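You operate a simulated robot arm through the tools that you are given. There is no shell and no other tool. Be economical: measure what you need, move in short steps, check, and stop when the job is done.

Carry out the task below with a simulated robot arm. There is one attempt and no reset: what you move stays moved.

TASK
Put things in order on the top of the short trestle. At the end: the black cap from the top of the short trestle stands on top of the pleated filter; the spare blue cap stands where the grey bearing block stood; the short white pin from the top of the short trestle stands where the black cap stood; the grey bearing block stands where the short white pin stood; whatever was shut is shut again. Leave all else as you found it, and nothing knocked over.

The check looks at the end state, three seconds after you hand in, the way a careful person would. Anything else that was tipped, shoved, dropped, spilled or broken makes it a failure. A push-on lid holds only when it is set on centred and level and pressed home; a screw cap is set on level and turned clockwise until tight.

THE ROBOT
A 7-joint arm with a two-finger parallel gripper, fixed in place. Base frame: the origin is at the foot of the arm, x ahead of it, y to its left, z up; the work surface is at about z = 0. Units: mm, rad, N and s.
With the tool pointing down near the work surface it reaches from about 220 to 580 mm from the base axis. Its first joint turns from -1.152 to 1.152 rad. Payload 2.5 kg.
Tool frame: the origin (TCP) lies between the finger pads and is the grasp point; the fingertips stand 23 mm ahead of it; z points along the fingers, y is the line along which they close. The gripper opens to 94 mm. The fingers are 38 mm wide and 10 mm thick; the gripper's body (54 by 96 mm) begins 39 mm behind the TCP.
Orientation is told as [roll, pitch, yaw] about the base's x, y, z axes, in that order, counted from this pose: with the fingers straight down and closing along the base's y, the tool's x points along the base's -x, its y along +y and its z along -z.

THE INTERFACE
- The arm moves only by the tool drive_tool. Its argument "moves" is a list of rows, each a list of 3 entries, a list of its own where there are three numbers: the turn, a rotation vector about the tool's x, y, z in units of 4 degrees (1.0 is 4 degrees), then the shift along the tool's x, y, z in units of 20 mm (1.0 is 20 mm), then the gripper command, from -1 (fully open) to 1 (shut), values between in proportion. In form: [[[ax, ay, az], [tx, ty, tz], claw], ...]. A call has 1 to 20 rows; each row shifts and turns the commanded pose from where the row before left it, along the tool's axes as they then stand. A call with a number of a shift or a turn outside -1 to 1 is refused whole. Each row takes 0.2 s and may step no farther than 50 mm and 0.15 rad from the row before; otherwise, or with a gripper value out of range, the whole call is refused. Where a pose cannot be reached the arm comes as near as it can. A force on the tool above 40 N (or 10 N above the force at the start of the call, whichever is more), or a blocked arm, ends the call early, and 0.2 s more pass. The fingers move at their own pace (about 108 mm/s each) and stop on an object; they squeeze with about 27 N. The grip force told is the motor's: it shows also when the fingers shut on nothing. Time passes only in rows, and 0.2 s behind the last, so rows that do not move let the fingers close. It gives the time, the measured TCP pose, the force on the tool (base axes), the opening and the grip force at its end, in the units of the frame above (readings bear some noise).
- Cameras (640 x 400 px; columns grow to the right, rows downward): "scene" is fixed at [122.7, -412.8, 538]; the picture's right is [0.80, -0.60, 0.00], its down [-0.38, -0.50, -0.78] and it looks along [0.47, 0.62, -0.63] (base axes); focal length 358 px, centre (320, 200). "wrist" rides on the gripper at [-39, 0, -44] in the tool frame; the picture's right is [0.00, -1.00, 0.00], its down [0.97, 0.00, -0.24] and it looks along [0.24, 0.00, 0.97] (tool axes); focal length 218 px, centre (320, 200).
- capture(camera): a new picture of that camera. The clock stands still meanwhile.
- locate(camera, pixels): for up to 12 pixels [column, row] of the newest picture of that camera ("zoom" is the newest enlarged one), the place [x, y, z] in the base frame of the surface seen there, good to about 2 mm. The clock stands still meanwhile.
- zoom(camera, box): a new picture of the part [left, top, right, bottom] of that camera's present view, enlarged. The clock stands still meanwhile.
- job_done(): hands the job in; it is judged then, once.

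Work in short steps. Measure before you move; look again where a grasp or a placing could have gone wrong, and mend it. You have 80 turns and 34 pictures in all, those below and enlarged ones among them. Open the gripper and draw the arm clear of the work before you hand the job in, unless the task says otherwise; then end with one line.

The tools are called after ">>>" by a JSON object that holds its "fn" and its "kwargs". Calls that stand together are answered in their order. drive_tool: Moves the arm, as the interface text tells. Its arguments: {"type":"object","properties":{"moves":{"type":"array","items":{"type":"array"}}},"required":["moves"]} The other tools are called the same way: capture (camera) takes a picture; locate (camera, pixels) gives the place of the surface under pixels of a picture; zoom (camera, box) takes an enlarged picture of a part of a camera's view; job_done () hands the job in.

At the start:

```text
t: 0.0
tcp_pos: [361.7, -32.6, 274.3]
orientation: [-0.001, 0.0, 0.001]
wrist_force: [-0.5, 0.2, 0.0]
finger_gap: 93.9
grasp_force: 0.0
```

scene: 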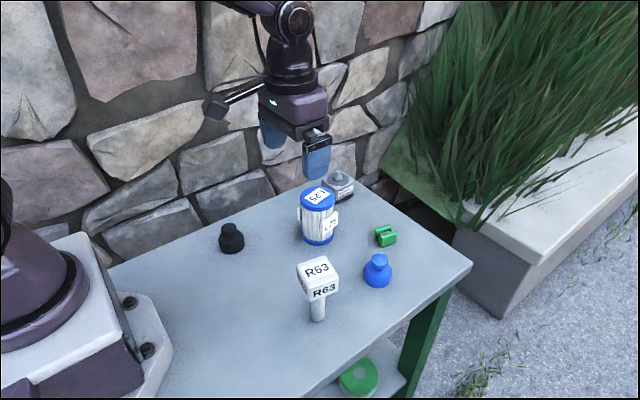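
wrist: 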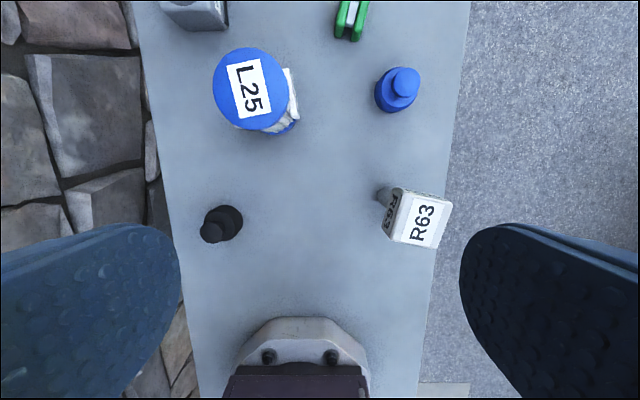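

I start by looking closer at the table objects: the black cap (231,238), filter (318,215), block (339,185), blue cap (377,270) and pin (318,290).

>>> {"fn": "zoom", "kwargs": {"camera": "scene", "box": [200, 150, 420, 330]}}

>>> {"fn": "zoom", "kwargs": {"camera": "wrist", "box": [140, 0, 470, 260]}}

```text
2.22 times, centred on (310, 240) of scene
```

zoom: 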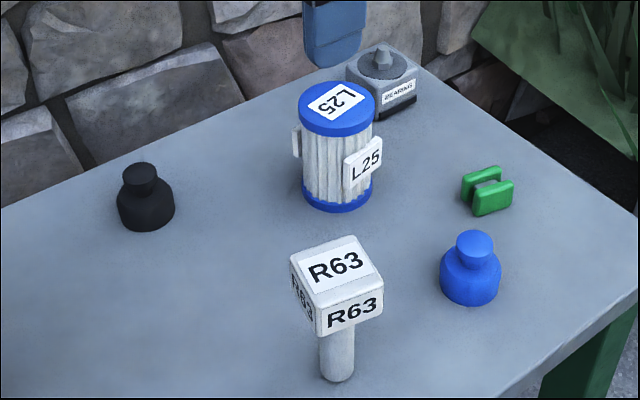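

```text
1.54 times, centred on (305, 130) of wrist
```

zoom: 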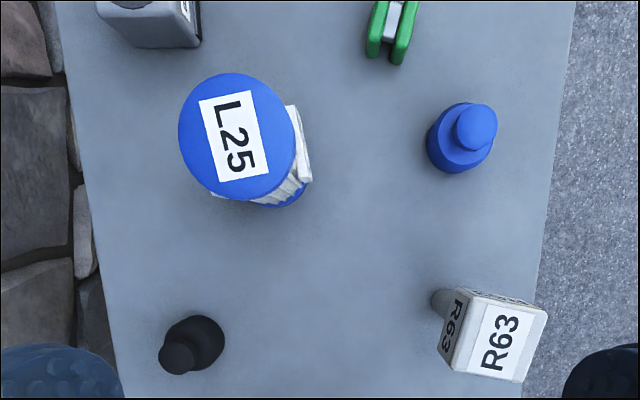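

Now I measure tops, feet and edges in both views.

>>> {"fn": "locate", "kwargs": {"camera": "scene", "pixels": [[231, 227], [231, 245], [317, 195], [318, 267], [318, 290], [318, 312], [318, 319], [340, 175], [343, 185], [378, 260], [378, 280], [385, 236]]}}

>>> {"fn": "locate", "kwargs": {"camera": "zoom", "pixels": [[176, 357], [208, 345], [237, 138], [478, 128], [445, 150], [435, 300], [485, 298], [547, 312], [525, 382], [438, 355], [465, 290], [150, 30]]}}

```text
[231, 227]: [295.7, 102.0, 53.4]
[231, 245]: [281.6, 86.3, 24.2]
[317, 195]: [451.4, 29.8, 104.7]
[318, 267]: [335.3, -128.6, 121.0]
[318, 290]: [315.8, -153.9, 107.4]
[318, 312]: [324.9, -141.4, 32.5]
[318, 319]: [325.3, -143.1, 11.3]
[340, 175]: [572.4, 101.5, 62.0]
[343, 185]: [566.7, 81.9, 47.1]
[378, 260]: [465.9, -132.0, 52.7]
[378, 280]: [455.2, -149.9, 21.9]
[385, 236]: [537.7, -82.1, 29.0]
```

```text
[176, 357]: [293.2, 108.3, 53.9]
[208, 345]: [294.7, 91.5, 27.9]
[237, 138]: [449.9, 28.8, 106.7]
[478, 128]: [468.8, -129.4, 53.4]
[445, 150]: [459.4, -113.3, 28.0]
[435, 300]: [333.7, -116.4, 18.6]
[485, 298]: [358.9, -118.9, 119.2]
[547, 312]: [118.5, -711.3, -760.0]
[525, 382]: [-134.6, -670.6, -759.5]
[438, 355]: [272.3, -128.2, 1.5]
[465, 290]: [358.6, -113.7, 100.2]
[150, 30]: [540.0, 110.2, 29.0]
```

I move above the black cap (about (294,104)) for a close view.

>>> {"fn": "drive_tool", "kwargs": {"moves": [[[0, 0, 0], [0.486, 0.979, 0.886], -1], [[0, 0, 0], [0.486, 0.979, 0.886], -1], [[0, 0, 0], [0.486, 0.979, 0.886], -1], [[0, 0, 0], [0.486, 0.979, 0.886], -1], [[0, 0, 0], [0.486, 0.979, 0.886], -1], [[0, 0, 0], [0.486, 0.979, 0.886], -1], [[0, 0, 0], [0.486, 0.979, 0.886], -1], [[0, 0, 0], [0, 0, 0], -1]]}}

>>> {"fn": "capture", "kwargs": {"camera": "wrist"}}

```text
t: 1.8
tcp_pos: [293.2, 103.1, 149.3]
orientation: [0.0, 0.001, 0.001]
wrist_force: [-0.2, 0.2, -0.5]
finger_gap: 93.8
grasp_force: 0.1
```

```text
29 pictures are left
```

wrist: 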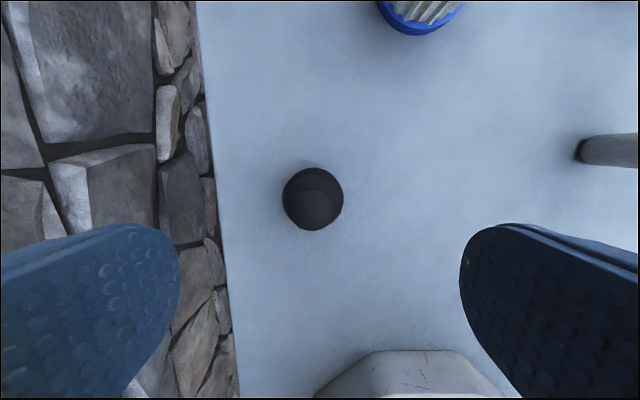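

The cap sits at about (313,199). I measure its edges, and the filter/pin foot in view.

>>> {"fn": "locate", "kwargs": {"camera": "wrist", "pixels": [[287, 198], [339, 198], [313, 172], [314, 207], [300, 207], [329, 207], [314, 227], [577, 150], [310, 185], [260, 200]]}}

>>> {"fn": "zoom", "kwargs": {"camera": "wrist", "box": [260, 150, 370, 250]}}

```text
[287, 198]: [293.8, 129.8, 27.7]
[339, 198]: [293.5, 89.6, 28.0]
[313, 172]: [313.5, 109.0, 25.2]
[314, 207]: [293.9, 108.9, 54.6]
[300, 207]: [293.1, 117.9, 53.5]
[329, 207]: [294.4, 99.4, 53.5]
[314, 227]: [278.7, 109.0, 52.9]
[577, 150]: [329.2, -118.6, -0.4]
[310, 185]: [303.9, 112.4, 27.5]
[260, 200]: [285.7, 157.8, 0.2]
```

```text
4.00 times, centred on (315, 200) of wrist
```

zoom: 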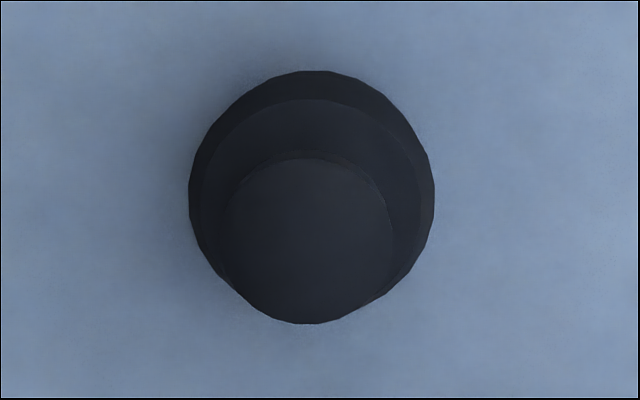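

Cap centre ≈ (292.5,109.3), body about 43 mm wide up to z≈28. I descend to z=27 and grip the body.

>>> {"fn": "drive_tool", "kwargs": {"moves": [[[0, 0, 0], [0.035, 0.31, 0.5], -1], [[0, 0, 0], [0, 0, 0.94], -1], [[0, 0, 0], [0, 0, 0.94], -1], [[0, 0, 0], [0, 0, 0.94], -1], [[0, 0, 0], [0, 0, 0.94], -1], [[0, 0, 0], [0, 0, 0.94], -1], [[0, 0, 0], [0, 0, 0.915], -1], [[0, 0, 0], [0, 0, 0], 1], [[0, 0, 0], [0, 0, 0], 1], [[0, 0, 0], [0, 0, 0], 1]]}}

```text
t: 4.0
tcp_pos: [292.7, 111.4, 26.5]
orientation: [0.0, 0.001, -0.003]
wrist_force: [0.2, -0.5, 0.0]
finger_gap: 52.9
grasp_force: 26.9
```

Gripped (52.9 mm). The filter's top centre works out at (451,28.5), z≈105. I lift to z≈160 and carry the cap over it.

>>> {"fn": "drive_tool", "kwargs": {"moves": [[[0, 0, 0], [0, 0, -0.957], 1], [[0, 0, 0], [0, 0, -0.957], 1], [[0, 0, 0], [0, 0, -0.957], 1], [[0, 0, 0], [0, 0, -0.957], 1], [[0, 0, 0], [0, 0, -0.957], 1], [[0, 0, 0], [0, 0, -0.957], 1], [[0, 0, 0], [0, 0, -0.957], 1], [[0, 0, 0], [-0.99, -0.512, 0], 1], [[0, 0, 0], [-0.99, -0.512, 0], 1], [[0, 0, 0], [-0.99, -0.512, 0], 1], [[0, 0, 0], [-0.99, -0.512, 0], 1], [[0, 0, 0], [-0.99, -0.512, 0], 1], [[0, 0, 0], [-0.99, -0.512, 0], 1], [[0, 0, 0], [-0.99, -0.512, 0], 1], [[0, 0, 0], [-0.99, -0.512, 0], 1], [[0, 0, 0], [0, 0, 0], 1]]}}

>>> {"fn": "capture", "kwargs": {"camera": "scene"}}

>>> {"fn": "capture", "kwargs": {"camera": "wrist"}}

```text
t: 7.4
tcp_pos: [452.3, 29.6, 159.3]
orientation: [0.0, -0.001, -0.001]
wrist_force: [0.5, -0.3, -0.3]
finger_gap: 52.8
grasp_force: 27.1
```

```text
27 pictures are left
```

scene: 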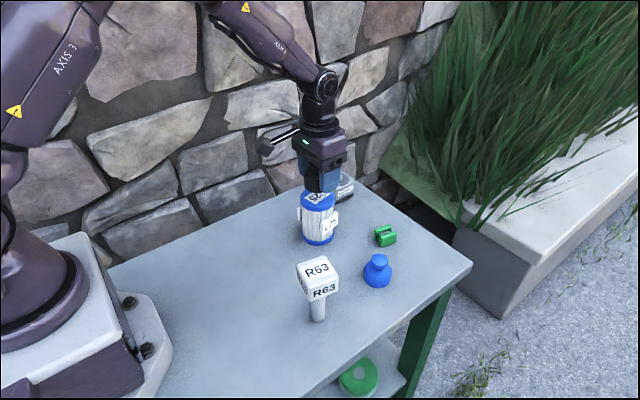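

```text
26 pictures are left
```

wrist: 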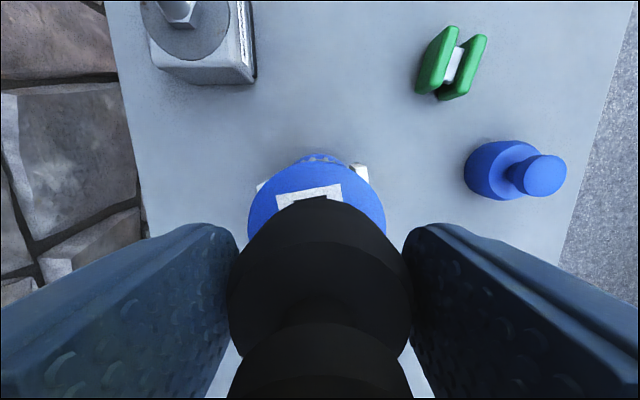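

I check the filter top's edges from this view and the block and blue cap too.

>>> {"fn": "locate", "kwargs": {"camera": "wrist", "pixels": [[250, 205], [382, 205], [315, 167], [265, 180], [367, 180], [318, 225], [180, 15], [195, 48], [152, 60], [250, 75], [500, 165], [540, 175]]}}

```text
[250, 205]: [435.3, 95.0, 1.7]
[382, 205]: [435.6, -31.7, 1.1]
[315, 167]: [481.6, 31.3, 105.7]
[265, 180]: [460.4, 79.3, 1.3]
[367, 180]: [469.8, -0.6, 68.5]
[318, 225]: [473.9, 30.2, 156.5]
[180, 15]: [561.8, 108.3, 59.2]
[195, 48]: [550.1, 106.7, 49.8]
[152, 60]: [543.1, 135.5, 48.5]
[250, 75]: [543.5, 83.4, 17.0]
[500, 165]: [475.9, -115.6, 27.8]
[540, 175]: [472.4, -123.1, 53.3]
```

Filter top: back edge x≈482, centre ≈ (450,30). Nudge 2 mm back and lower to just about contact (TCP ≈132).

>>> {"fn": "drive_tool", "kwargs": {"moves": [[[0, 0, 0], [0.1, 0.02, 0.5], 1], [[0, 0, 0], [0, 0, 0.5], 1], [[0, 0, 0], [0, 0, 0.2], 1], [[0, 0, 0], [0, 0, 0.1], 1], [[0, 0, 0], [0, 0, 0.05], 1], [[0, 0, 0], [0, 0, 0], 1]]}}

```text
t: 8.8
tcp_pos: [450.1, 29.3, 132.6]
orientation: [0.002, 0.001, 0.0]
wrist_force: [-1.2, -0.7, -0.9]
finger_gap: 52.7
grasp_force: 27.2
```

No clear contact yet (force ~-0.9); I lower by small steps.

>>> {"fn": "drive_tool", "kwargs": {"moves": [[[0, 0, 0], [0, 0, 0.04], 1], [[0, 0, 0], [0, 0, 0.04], 1], [[0, 0, 0], [0, 0, 0], 1]]}}

```text
t: 9.6
tcp_pos: [449.5, 29.6, 131.9]
orientation: [0.001, 0.001, 0.0]
wrist_force: [0.1, -0.4, -0.9]
finger_gap: 52.7
grasp_force: 27.5
```

>>> {"fn": "drive_tool", "kwargs": {"moves": [[[0, 0, 0], [0, 0, 0.04], 1], [[0, 0, 0], [0, 0, 0.04], 1], [[0, 0, 0], [0, 0, 0], 1]]}}

>>> {"fn": "zoom", "kwargs": {"camera": "scene", "box": [270, 150, 370, 250]}}

```text
t: 10.4
tcp_pos: [450.1, 28.1, 132.0]
orientation: [0.001, 0.0, -0.002]
wrist_force: [-3.6, 0.5, 11.5]
finger_gap: 52.9
grasp_force: 27.4
```

```text
4.00 times, centred on (320, 200) of scene
```

zoom: 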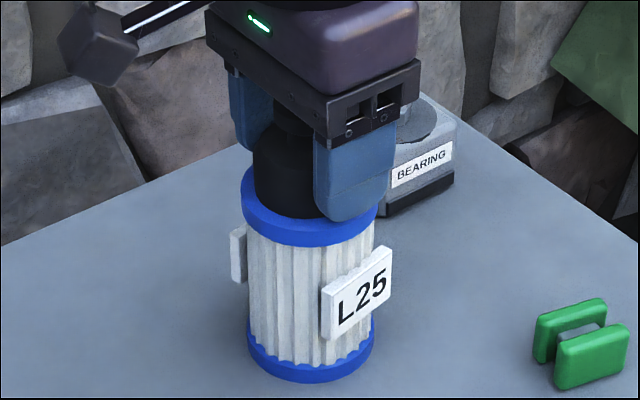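

Contact made (11.5 N). I relieve slightly, release, and rise.

>>> {"fn": "drive_tool", "kwargs": {"moves": [[[0, 0, 0], [0, 0, -0.05], 1], [[0, 0, 0], [0, 0, 0], 0.2], [[0, 0, 0], [0, 0, 0], -0.3], [[0, 0, 0], [0, 0, 0], -1], [[0, 0, 0], [0, 0, 0], -1], [[0, 0, 0], [0, 0, -0.5], -1], [[0, 0, 0], [0, 0, -1], -1], [[0, 0, 0], [0, 0, -1], -1], [[0, 0, 0], [0, 0, -1], -1], [[0, 0, 0], [0, 0, -1], -1]]}}

>>> {"fn": "capture", "kwargs": {"camera": "wrist"}}

```text
t: 12.6
tcp_pos: [451.2, 30.9, 221.2]
orientation: [0.0, -0.001, 0.0]
wrist_force: [0.0, 0.2, 0.1]
finger_gap: 94.1
grasp_force: 0.1
```

```text
24 pictures are left
```

wrist: 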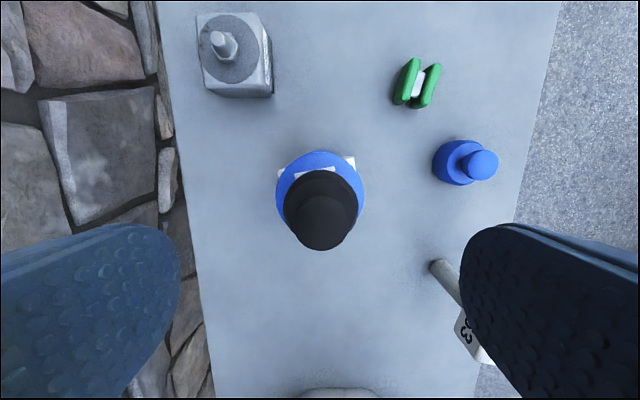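

Black cap stands centred on the filter. Next, I go above the pin (~(331,-134)) for a view.

>>> {"fn": "drive_tool", "kwargs": {"moves": [[[0, 0, 0], [0.667, -0.917, 0], -1], [[0, 0, 0], [0.667, -0.917, 0], -1], [[0, 0, 0], [0.667, -0.917, 0], -1], [[0, 0, 0], [0.667, -0.917, 0], -1], [[0, 0, 0], [0.667, -0.917, 0], -1], [[0, 0, 0], [0.667, -0.917, 0], -1], [[0, 0, 0], [0.667, -0.917, 0], -1], [[0, 0, 0], [0.667, -0.917, 0], -1], [[0, 0, 0], [0.667, -0.917, 0], -1], [[0, 0, 0], [0, 0, 0], -1]]}}

>>> {"fn": "capture", "kwargs": {"camera": "wrist"}}

>>> {"fn": "zoom", "kwargs": {"camera": "scene", "box": [270, 240, 370, 330]}}

```text
t: 14.8
tcp_pos: [329.8, -135.3, 221.9]
orientation: [0.0, 0.0, 0.002]
wrist_force: [-0.4, 0.2, 0.3]
finger_gap: 93.9
grasp_force: 0.0
```

```text
23 pictures are left
```

wrist: 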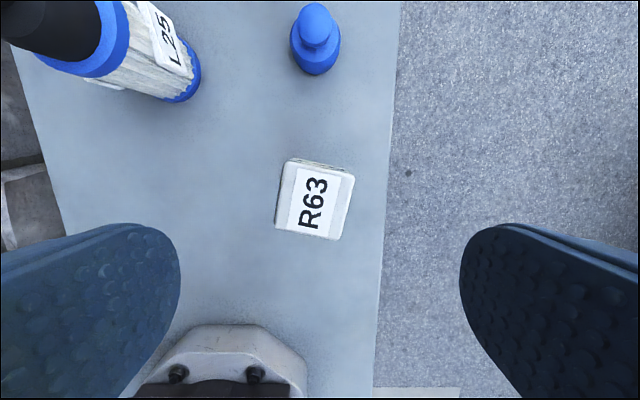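

```text
4.44 times, centred on (320, 285) of scene
```

zoom: 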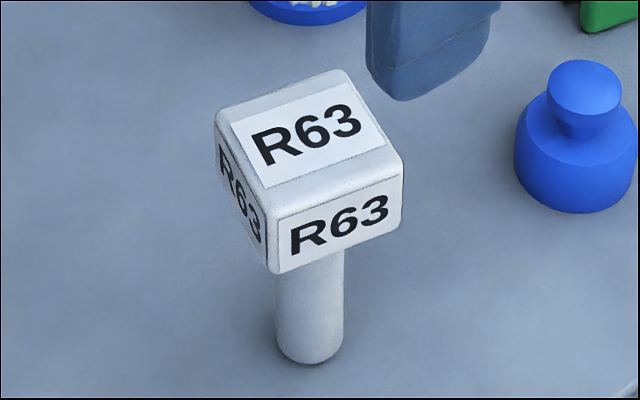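

Head centre at (314,200) → about (332.7,-131.5), rotated about -12.5° in yaw, ~45 mm wide, top at z≈120. I align yaw and descend to grip the head at z≈98.

>>> {"fn": "drive_tool", "kwargs": {"moves": [[[0, 0, 0], [-0.145, 0.19, 0], -1], [[0, 0, 1], [0, 0, 0.5], -1], [[0, 0, 1], [0, 0, 0.5], -1], [[0, 0, 1], [0, 0, 0.5], -1], [[0, 0, 0.1], [0, 0, 0.5], -1], [[0, 0, 0], [0, 0, 0.5], -1], [[0, 0, 0], [0, 0, 0], -1]]}}

>>> {"fn": "capture", "kwargs": {"camera": "wrist"}}

```text
t: 16.4
tcp_pos: [332.9, -131.3, 171.4]
orientation: [-0.001, 0.001, -0.215]
wrist_force: [-0.5, -0.4, 0.0]
finger_gap: 94.0
grasp_force: 0.1
```

```text
21 pictures are left
```

wrist: 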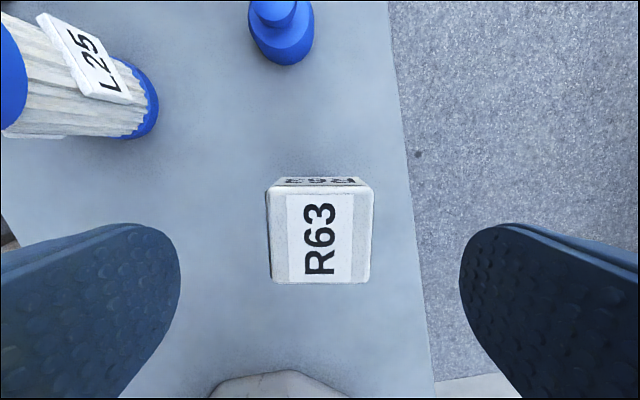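

Well aligned (head cols 268–373). I descend to z≈98 and close.

>>> {"fn": "drive_tool", "kwargs": {"moves": [[[0, 0, 0], [0.07, 0, 0.9], -1], [[0, 0, 0], [0, 0, 0.9], -1], [[0, 0, 0], [0, 0, 0.9], -1], [[0, 0, 0], [0, 0, 0.95], -1], [[0, 0, 0], [0, 0, 0], 0], [[0, 0, 0], [0, 0, 0], 1], [[0, 0, 0], [0, 0, 0], 1], [[0, 0, 0], [0, 0, 0], 1]]}}

```text
t: 18.2
tcp_pos: [331.6, -131.5, 99.1]
orientation: [0.001, -0.002, -0.216]
wrist_force: [1.7, 0.6, -1.6]
finger_gap: 50.0
grasp_force: 26.8
```

Gripped (50 mm). Lift 30 mm and carry to the black cap's old spot (292.5,109.5).

>>> {"fn": "drive_tool", "kwargs": {"moves": [[[0, 0, 0], [0, 0, -0.75], 1], [[0, 0, 0], [0, 0, -0.75], 1], [[0, 0, 0], [0.374, 0.946, 0], 1], [[0, 0, 0], [0.374, 0.946, 0], 1], [[0, 0, 0], [0.374, 0.946, 0], 1], [[0, 0, 0], [0.374, 0.946, 0], 1], [[0, 0, 0], [0.374, 0.946, 0], 1], [[0, 0, 0], [0.374, 0.946, 0], 1], [[0, 0, 0], [0.374, 0.946, 0], 1], [[0, 0, 0], [0.374, 0.946, 0], 1], [[0, 0, 0], [0.374, 0.946, 0], 1], [[0, 0, 0], [0.374, 0.946, 0], 1], [[0, 0, 0], [0.374, 0.946, 0], 1], [[0, 0, 0], [0.374, 0.946, 0], 1], [[0, 0, 0], [0, 0, 0], 1], [[0, 0, 0], [0, 0, 0], 1]]}}

>>> {"fn": "zoom", "kwargs": {"camera": "scene", "box": [180, 140, 340, 260]}}

```text
t: 21.6
tcp_pos: [293.1, 110.0, 129.3]
orientation: [0.001, 0.0, -0.217]
wrist_force: [-0.3, -0.3, -3.8]
finger_gap: 50.1
grasp_force: 26.7
```

```text
3.33 times, centred on (260, 200) of scene
```

zoom: 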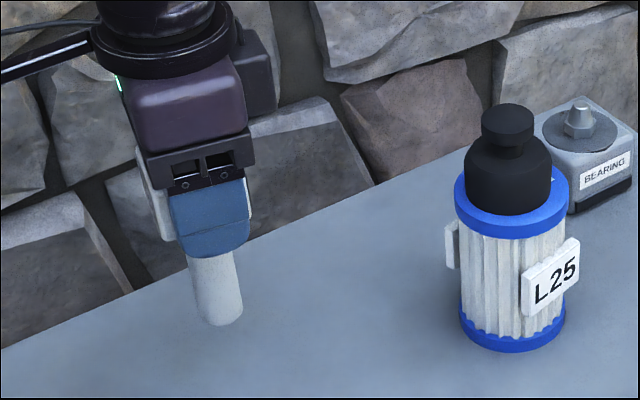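

Pin is upright over the spot; I lower 29 mm, then feel for contact.

>>> {"fn": "drive_tool", "kwargs": {"moves": [[[0, 0, 0], [0, 0, 0.8], 1], [[0, 0, 0], [0, 0, 0.5], 1], [[0, 0, 0], [0, 0, 0.12], 1], [[0, 0, 0], [0, 0, 0.04], 1], [[0, 0, 0], [0, 0, 0.04], 1], [[0, 0, 0], [0, 0, 0], 1]]}}

```text
t: 23.0
tcp_pos: [293.6, 108.6, 98.7]
orientation: [-0.001, -0.002, -0.216]
wrist_force: [-2.0, -2.3, 9.9]
finger_gap: 49.9
grasp_force: 27.2
```

Contact (about 10 N at z 98.7, same as grip height). Relieve, release, rise.

>>> {"fn": "drive_tool", "kwargs": {"moves": [[[0, 0, 0], [0, 0, -0.03], 1], [[0, 0, 0], [0, 0, 0], 0.1], [[0, 0, 0], [0, 0, 0], -0.3], [[0, 0, 0], [0, 0, 0], -1], [[0, 0, 0], [0, 0, 0], -1], [[0, 0, 0], [0, 0, -0.5], -1], [[0, 0, 0], [0, 0, -1], -1], [[0, 0, 0], [0, 0, -1], -1], [[0, 0, 0], [0, 0, -1], -1], [[0, 0, 0], [0, 0, -1], -1], [[0, 0, 0], [0, 0, -1], -1]]}}

>>> {"fn": "capture", "kwargs": {"camera": "wrist"}}

```text
t: 25.4
tcp_pos: [294.9, 110.8, 211.0]
orientation: [0.001, 0.001, -0.216]
wrist_force: [-0.6, -0.2, -0.3]
finger_gap: 94.2
grasp_force: 0.0
```

```text
19 pictures are left
```

wrist: 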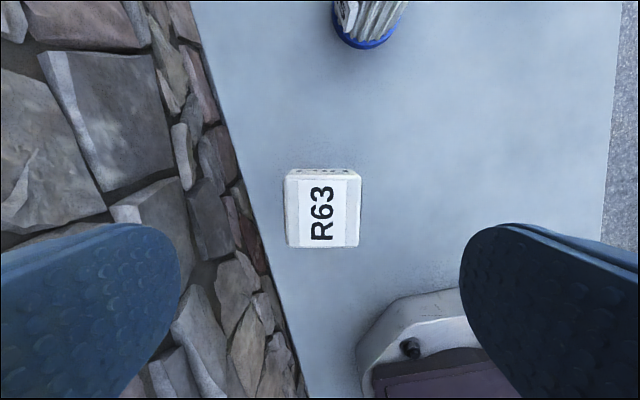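

Pin stands. I turn yaw back and go toward the bearing block at height for a look.

>>> {"fn": "drive_tool", "kwargs": {"moves": [[[0, 0, -1], [0, 0, -0.2], -1], [[0, 0, -1], [0, 0, 0], -1], [[0, 0, -1], [0, 0, 0], -1], [[0, 0, -0.1], [0, 0, 0], -1], [[0, 0, 0], [-0.98, -0.05, 0], -1], [[0, 0, 0], [-0.98, -0.05, 0], -1], [[0, 0, 0], [-0.98, -0.05, 0], -1], [[0, 0, 0], [-0.98, -0.05, 0], -1], [[0, 0, 0], [-0.98, -0.05, 0], -1], [[0, 0, 0], [-0.98, -0.05, 0], -1], [[0, 0, 0], [-0.98, -0.05, 0], -1], [[0, 0, 0], [-0.98, -0.05, 0], -1], [[0, 0, 0], [-0.98, -0.05, 0], -1], [[0, 0, 0], [-0.98, -0.05, 0], -1], [[0, 0, 0], [-0.98, -0.05, 0], -1], [[0, 0, 0], [-0.98, -0.05, 0], -1], [[0, 0, 0], [0, 0, 0], -1]]}}

>>> {"fn": "capture", "kwargs": {"camera": "wrist"}}

```text
t: 29.0
tcp_pos: [527.1, 96.9, 213.0]
orientation: [0.002, -0.001, 0.0]
wrist_force: [-0.1, -0.4, -0.5]
finger_gap: 94.1
grasp_force: 0.0
```

```text
18 pictures are left
```

wrist: 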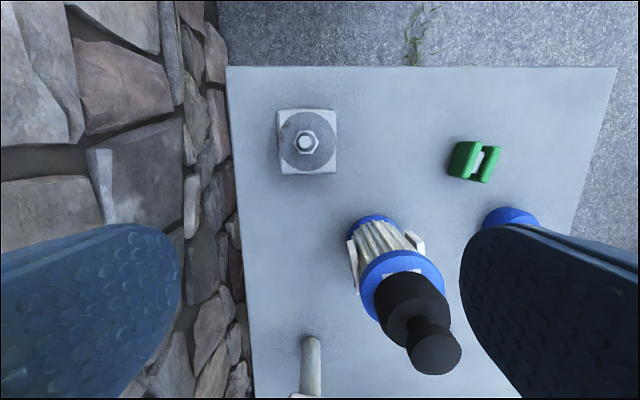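

>>> {"fn": "zoom", "kwargs": {"camera": "wrist", "box": [250, 85, 370, 195]}}

>>> {"fn": "locate", "kwargs": {"camera": "wrist", "pixels": [[282, 115], [333, 114], [280, 170], [333, 170], [304, 143], [325, 140], [290, 142], [307, 108], [307, 174], [483, 160]]}}

```text
3.64 times, centred on (310, 140) of wrist
```

zoom: 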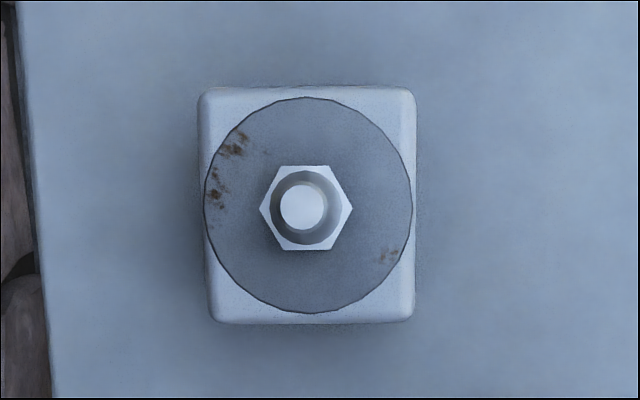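

```text
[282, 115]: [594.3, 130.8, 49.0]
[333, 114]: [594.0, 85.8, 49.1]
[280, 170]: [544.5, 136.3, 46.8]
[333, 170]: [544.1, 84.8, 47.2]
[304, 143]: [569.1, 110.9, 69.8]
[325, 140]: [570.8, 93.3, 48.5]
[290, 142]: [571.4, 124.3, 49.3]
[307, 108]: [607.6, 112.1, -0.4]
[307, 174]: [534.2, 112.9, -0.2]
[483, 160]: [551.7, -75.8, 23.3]
```

Block centre ≈ (569.5,109.5), about 54×52 mm, body top z≈49, stud top z≈70, square to the axes. I approach above it at z≈110 to test reach.

>>> {"fn": "drive_tool", "kwargs": {"moves": [[[0, 0, 0], [-0.335, 0.105, 0.86], -1], [[0, 0, 0], [-0.335, 0.105, 0.86], -1], [[0, 0, 0], [-0.335, 0.105, 0.86], -1], [[0, 0, 0], [-0.335, 0.105, 0.86], -1], [[0, 0, 0], [-0.335, 0.105, 0.86], -1], [[0, 0, 0], [-0.335, 0.105, 0.86], -1], [[0, 0, 0], [0, 0, 0], -1]]}}

```text
t: 30.6
tcp_pos: [566.6, 109.1, 108.4]
orientation: [0.001, 0.0, -0.001]
wrist_force: [-0.1, 0.8, -0.2]
finger_gap: 93.9
grasp_force: 0.0
```

Reachable. Descend 70 mm to z≈38 and close.

>>> {"fn": "drive_tool", "kwargs": {"moves": [[[0, 0, 0], [-0.06, 0.02, 0.9], -1], [[0, 0, 0], [0, 0, 0.9], -1], [[0, 0, 0], [0, 0, 0.9], -1], [[0, 0, 0], [0, 0, 0.8], -1], [[0, 0, 0], [0, 0, 0], -1], [[0, 0, 0], [0, 0, 0], 0.5], [[0, 0, 0], [0, 0, 0], 1], [[0, 0, 0], [0, 0, 0], 1]]}}

```text
t: 32.4
tcp_pos: [568.8, 109.9, 38.8]
orientation: [0.0, 0.0, -0.001]
wrist_force: [1.3, -0.9, 0.0]
finger_gap: 55.8
grasp_force: 27.2
```

Gripped (55.8). I lift to z≈226, drawing back slightly.

>>> {"fn": "drive_tool", "kwargs": {"moves": [[[0, 0, 0], [0, 0, -0.5], 1], [[0, 0, 0], [0, 0, -0.95], 1], [[0, 0, 0], [0, 0, -0.95], 1], [[0, 0, 0], [0.5, 0, -0.97], 1], [[0, 0, 0], [0.5, 0, -0.97], 1], [[0, 0, 0], [0.5, 0, -0.97], 1], [[0, 0, 0], [0.5, 0, -0.97], 1], [[0, 0, 0], [0.5, 0, -0.97], 1], [[0, 0, 0], [0.5, 0, -0.97], 1], [[0, 0, 0], [0.5, 0, -0.97], 1], [[0, 0, 0], [0, 0, 0], 1]]}}

>>> {"fn": "capture", "kwargs": {"camera": "scene"}}

```text
t: 34.8
tcp_pos: [499.0, 113.6, 224.6]
orientation: [0.0, 0.0, 0.0]
wrist_force: [0.0, -1.1, -4.6]
finger_gap: 55.9
grasp_force: 26.8
```

```text
16 pictures are left
```

scene: 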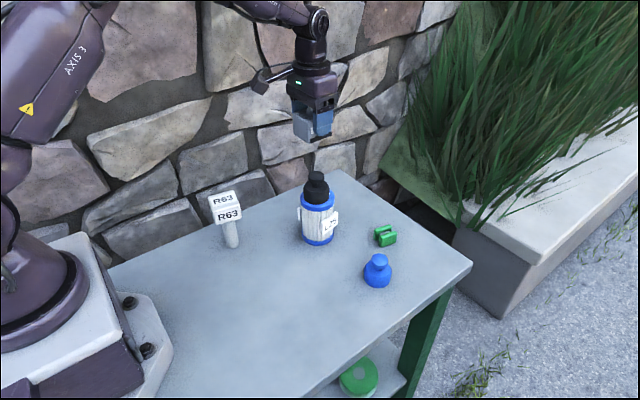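

All fine. I carry the block across at z≈225 to above the pin's old spot (332,-132).

>>> {"fn": "drive_tool", "kwargs": {"moves": [[[0, 0, 0], [0.644, -0.935, 0], 1], [[0, 0, 0], [0.644, -0.935, 0], 1], [[0, 0, 0], [0.644, -0.935, 0], 1], [[0, 0, 0], [0.644, -0.935, 0], 1], [[0, 0, 0], [0.644, -0.935, 0], 1], [[0, 0, 0], [0.644, -0.935, 0], 1], [[0, 0, 0], [0.644, -0.935, 0], 1], [[0, 0, 0], [0.644, -0.935, 0], 1], [[0, 0, 0], [0.644, -0.935, 0], 1], [[0, 0, 0], [0.644, -0.935, 0], 1], [[0, 0, 0], [0.644, -0.935, 0], 1], [[0, 0, 0], [0.644, -0.935, 0], 1], [[0, 0, 0], [0.644, -0.935, 0], 1], [[0, 0, 0], [0, 0, 0], 1], [[0, 0, 0], [0, 0, 0], 1]]}}

```text
t: 38.0
tcp_pos: [331.0, -132.4, 222.5]
orientation: [0.0, -0.001, -0.002]
wrist_force: [-0.5, -0.5, -5.1]
finger_gap: 56.1
grasp_force: 26.9
```

On target; lower 178 mm, then feel.

>>> {"fn": "drive_tool", "kwargs": {"moves": [[[0, 0, 0], [-0.03, 0.02, 1], 1], [[0, 0, 0], [0, 0, 1], 1], [[0, 0, 0], [0, 0, 1], 1], [[0, 0, 0], [0, 0, 1], 1], [[0, 0, 0], [0, 0, 1], 1], [[0, 0, 0], [0, 0, 1], 1], [[0, 0, 0], [0, 0, 1], 1], [[0, 0, 0], [0, 0, 1], 1], [[0, 0, 0], [0, 0, 0.9], 1], [[0, 0, 0], [0, 0, 0], 1]]}}

```text
t: 40.2
tcp_pos: [331.7, -132.5, 45.9]
orientation: [0.0, 0.0, 0.0]
wrist_force: [0.1, 0.2, -4.6]
finger_gap: 55.8
grasp_force: 27.0
```

Still ~7 mm up; lower gently to contact.

>>> {"fn": "drive_tool", "kwargs": {"moves": [[[0, 0, 0], [0, 0, 0.2], 1], [[0, 0, 0], [0, 0, 0.07], 1], [[0, 0, 0], [0, 0, 0.04], 1], [[0, 0, 0], [0, 0, 0.04], 1], [[0, 0, 0], [0, 0, 0], 1]]}}

```text
t: 41.4
tcp_pos: [333.3, -131.4, 39.1]
orientation: [0.0, 0.0, 0.001]
wrist_force: [-4.5, 1.3, 10.2]
finger_gap: 55.7
grasp_force: 27.1
```

Contact at z≈39. Relieve, release and rise.

>>> {"fn": "drive_tool", "kwargs": {"moves": [[[0, 0, 0], [0, 0, -0.03], 1], [[0, 0, 0], [0, 0, 0], 0], [[0, 0, 0], [0, 0, 0], -0.5], [[0, 0, 0], [0, 0, 0], -1], [[0, 0, 0], [0, 0, 0], -1], [[0, 0, 0], [0, 0, -0.5], -1], [[0, 0, 0], [0, 0, -1], -1], [[0, 0, 0], [0, 0, -1], -1], [[0, 0, 0], [0, 0, -1], -1], [[0, 0, 0], [0, 0, -1], -1], [[0, 0, 0], [0, 0, -1], -1]]}}

>>> {"fn": "capture", "kwargs": {"camera": "wrist"}}

```text
t: 43.8
tcp_pos: [331.5, -132.1, 149.6]
orientation: [0.0, 0.001, 0.0]
wrist_force: [0.7, 0.3, 0.8]
finger_gap: 94.2
grasp_force: 0.0
```

```text
15 pictures are left
```

wrist: 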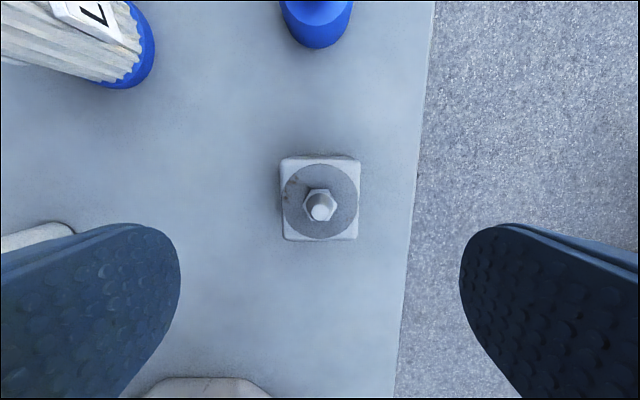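

Block stands. Now above the blue cap (~(466,-130)).

>>> {"fn": "drive_tool", "kwargs": {"moves": [[[0, 0, 0], [-0.96, 0.02, 0], -1], [[0, 0, 0], [-0.96, 0.02, 0], -1], [[0, 0, 0], [-0.96, 0.02, 0], -1], [[0, 0, 0], [-0.96, 0.02, 0], -1], [[0, 0, 0], [-0.96, 0.02, 0], -1], [[0, 0, 0], [-0.96, 0.02, 0], -1], [[0, 0, 0], [-0.96, 0.02, 0], -1], [[0, 0, 0], [0, 0, 0], -1]]}}

>>> {"fn": "capture", "kwargs": {"camera": "wrist"}}

```text
t: 45.6
tcp_pos: [466.4, -128.0, 150.0]
orientation: [0.0, 0.001, 0.001]
wrist_force: [-0.8, -0.4, 0.2]
finger_gap: 94.1
grasp_force: 0.1
```

```text
14 pictures are left
```

wrist: 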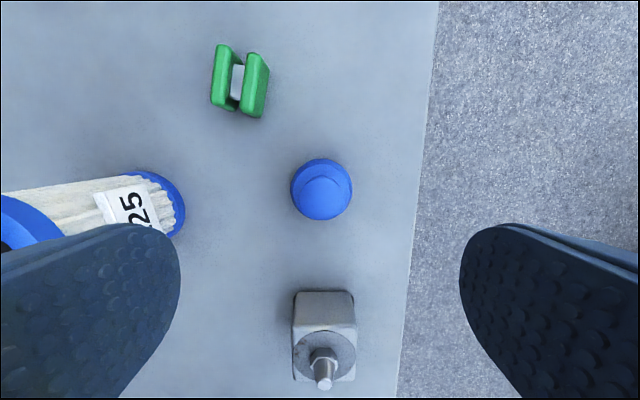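

>>> {"fn": "locate", "kwargs": {"camera": "wrist", "pixels": [[294, 188], [348, 188], [321, 162], [322, 198], [307, 198], [337, 198], [322, 217], [265, 90], [185, 200], [152, 172]]}}

```text
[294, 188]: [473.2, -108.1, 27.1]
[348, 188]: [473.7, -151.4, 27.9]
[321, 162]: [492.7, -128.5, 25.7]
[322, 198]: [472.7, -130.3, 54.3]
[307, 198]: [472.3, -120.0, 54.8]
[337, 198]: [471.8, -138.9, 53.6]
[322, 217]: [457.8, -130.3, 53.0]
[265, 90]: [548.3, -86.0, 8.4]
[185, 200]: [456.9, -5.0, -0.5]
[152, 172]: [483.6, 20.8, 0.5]
```

Blue cap centre ≈ (472,-129.6). Descend to z≈27 and grip the body.

>>> {"fn": "drive_tool", "kwargs": {"moves": [[[0, 0, 0], [-0.28, -0.08, 0.5], -1], [[0, 0, 0], [0, 0, 0.94], -1], [[0, 0, 0], [0, 0, 0.94], -1], [[0, 0, 0], [0, 0, 0.94], -1], [[0, 0, 0], [0, 0, 0.94], -1], [[0, 0, 0], [0, 0, 0.94], -1], [[0, 0, 0], [0, 0, 0.95], -1], [[0, 0, 0], [0, 0, 0], -1], [[0, 0, 0], [0, 0, 0], 0.3], [[0, 0, 0], [0, 0, 0], 1], [[0, 0, 0], [0, 0, 0], 1]]}}

```text
t: 48.0
tcp_pos: [472.4, -130.6, 27.0]
orientation: [0.0, 0.0, 0.001]
wrist_force: [-0.5, 0.5, -0.7]
finger_gap: 51.9
grasp_force: 27.1
```

Gripped (51.9). Lift to z≈127, move out to x≈542, and then across in y, clear of the filter.

>>> {"fn": "drive_tool", "kwargs": {"moves": [[[0, 0, 0], [0, 0, -1], 1], [[0, 0, 0], [0, 0, -1], 1], [[0, 0, 0], [0, 0, -1], 1], [[0, 0, 0], [0, 0, -1], 1], [[0, 0, 0], [0, 0, -1], 1], [[0, 0, 0], [-0.875, 0, 0], 1], [[0, 0, 0], [-0.875, 0, 0], 1], [[0, 0, 0], [-0.875, 0, 0], 1], [[0, 0, 0], [-0.875, 0, 0], 1], [[0, 0, 0], [0, 0.98, 0], 1], [[0, 0, 0], [0, 0.98, 0], 1], [[0, 0, 0], [0, 0.98, 0], 1], [[0, 0, 0], [0, 0.98, 0], 1], [[0, 0, 0], [0, 0.98, 0], 1], [[0, 0, 0], [0, 0.98, 0], 1], [[0, 0, 0], [0, 0, 0], 1]]}}

```text
t: 51.4
tcp_pos: [541.9, -12.6, 126.8]
orientation: [0.0, 0.002, -0.001]
wrist_force: [-0.6, -0.3, -0.1]
finger_gap: 51.6
grasp_force: 26.7
```

Continue to (569.5,109.5) at this height, then lower to z≈32.

>>> {"fn": "drive_tool", "kwargs": {"moves": [[[0, 0, 0], [0, 0.99, 0], 1], [[0, 0, 0], [0, 0.99, 0], 1], [[0, 0, 0], [0, 0.99, 0], 1], [[0, 0, 0], [-0.45, 0.99, 0], 1], [[0, 0, 0], [-0.45, 0.99, 0], 1], [[0, 0, 0], [-0.45, 0.99, 0], 1], [[0, 0, 0], [0, 0.165, 0], 1], [[0, 0, 0], [0, 0, 0], 1], [[0, 0, 0], [0, 0, 0.95], 1], [[0, 0, 0], [0, 0, 0.95], 1], [[0, 0, 0], [0, 0, 0.95], 1], [[0, 0, 0], [0, 0, 0.95], 1], [[0, 0, 0], [0, 0, 0.9], 1], [[0, 0, 0], [0, 0, 0], 1]]}}

```text
t: 54.4
tcp_pos: [569.8, 107.3, 32.9]
orientation: [0.001, -0.001, 0.0]
wrist_force: [-0.2, -0.3, 0.1]
finger_gap: 51.4
grasp_force: 26.6
```

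>>> {"fn": "drive_tool", "kwargs": {"moves": [[[0, 0, 0], [0, 0.05, 0.15], 1], [[0, 0, 0], [0, 0, 0.08], 1], [[0, 0, 0], [0, 0, 0.04], 1], [[0, 0, 0], [0, 0, 0.04], 1], [[0, 0, 0], [0, 0, 0], 1]]}}

```text
t: 55.6
tcp_pos: [569.1, 108.8, 27.3]
orientation: [-0.001, -0.001, 0.0]
wrist_force: [-0.3, -1.3, 2.5]
finger_gap: 51.5
grasp_force: 26.4
```

Touching lightly (2.5 N); a hair lower, then release and rise.

>>> {"fn": "drive_tool", "kwargs": {"moves": [[[0, 0, 0], [0, 0, 0.02], 1], [[0, 0, 0], [0, 0, 0], 0.1], [[0, 0, 0], [0, 0, 0], -0.4], [[0, 0, 0], [0, 0, 0], -1], [[0, 0, 0], [0, 0, 0], -1], [[0, 0, 0], [0, 0, -0.5], -1], [[0, 0, 0], [0, 0, -1], -1], [[0, 0, 0], [0, 0, -1], -1], [[0, 0, 0], [0, 0, -1], -1], [[0, 0, 0], [0.6, 0, -1], -1], [[0, 0, 0], [0.6, 0, -1], -1], [[0, 0, 0], [0.6, 0, -1], -1], [[0, 0, 0], [0.6, 0, -1], -1], [[0, 0, 0], [0.6, 0, -1], -1], [[0, 0, 0], [0, 0, -0.5], -1], [[0, 0, 0], [0, 0, 0], -1]]}}

>>> {"fn": "capture", "kwargs": {"camera": "wrist"}}

>>> {"fn": "capture", "kwargs": {"camera": "scene"}}

```text
t: 59.0
tcp_pos: [507.5, 110.5, 206.2]
orientation: [0.0, 0.0, 0.001]
wrist_force: [0.0, 0.6, -0.3]
finger_gap: 93.8
grasp_force: 0.1
```

```text
13 pictures are left
```

wrist: 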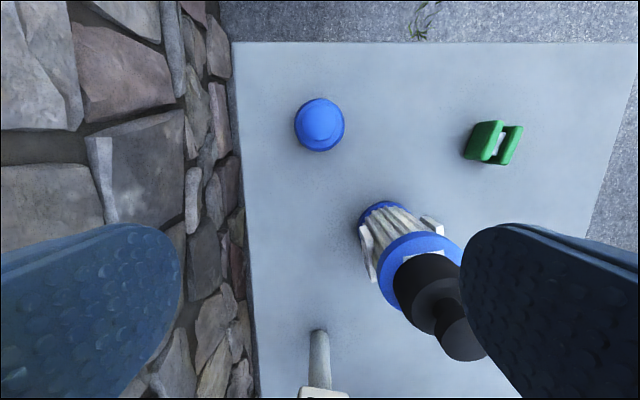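

```text
12 pictures are left
```

scene: 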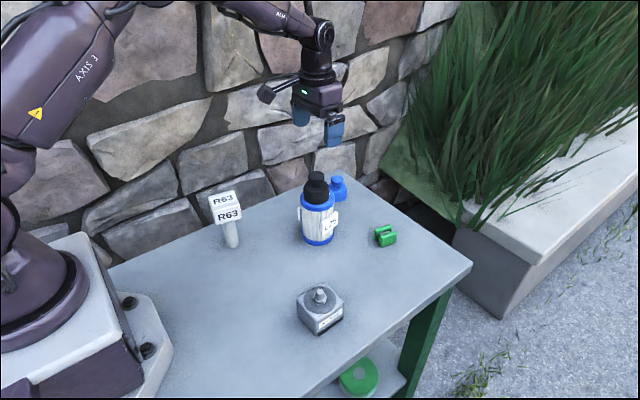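

All pieces are placed upright: blue cap at the block's spot, block at the pin's spot, pin at the cap's spot, black cap on the filter. I draw the arm up and clear.

>>> {"fn": "drive_tool", "kwargs": {"moves": [[[0, 0, 0], [0.3, 0, -0.9], -1], [[0, 0, 0], [0.3, 0, -0.9], -1], [[0, 0, 0], [0.3, 0, -0.9], -1], [[0, 0, 0], [0.9, 0, -0.3], -1], [[0, 0, 0], [0.9, 0, 0], -1], [[0, 0, 0], [0.9, 0, 0], -1], [[0, 0, 0], [0.9, 0, 0], -1], [[0, 0, 0], [0, 0, 0], -1]]}}

>>> {"fn": "zoom", "kwargs": {"camera": "scene", "box": [190, 150, 420, 340]}}

```text
t: 60.8
tcp_pos: [418.9, 108.8, 266.2]
orientation: [-0.001, 0.0, 0.001]
wrist_force: [-0.4, 0.2, 0.9]
finger_gap: 94.1
grasp_force: 0.1
```

```text
2.11 times, centred on (305, 245) of scene
```

zoom: 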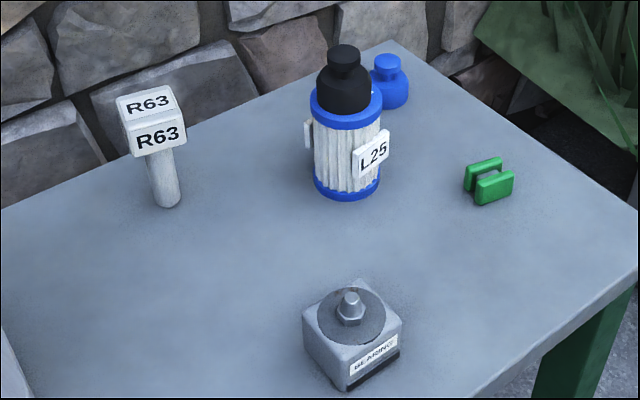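

The picture shows everything upright and in place, with the arm clear; I hand in.

>>> {"fn": "job_done", "kwargs": {}}

```text
The job is handed in.
```

The job is handed in: the black cap is on the filter, and the blue cap, white pin and bearing block each stand in their new places; I found nothing that had been shut and needed closing again.
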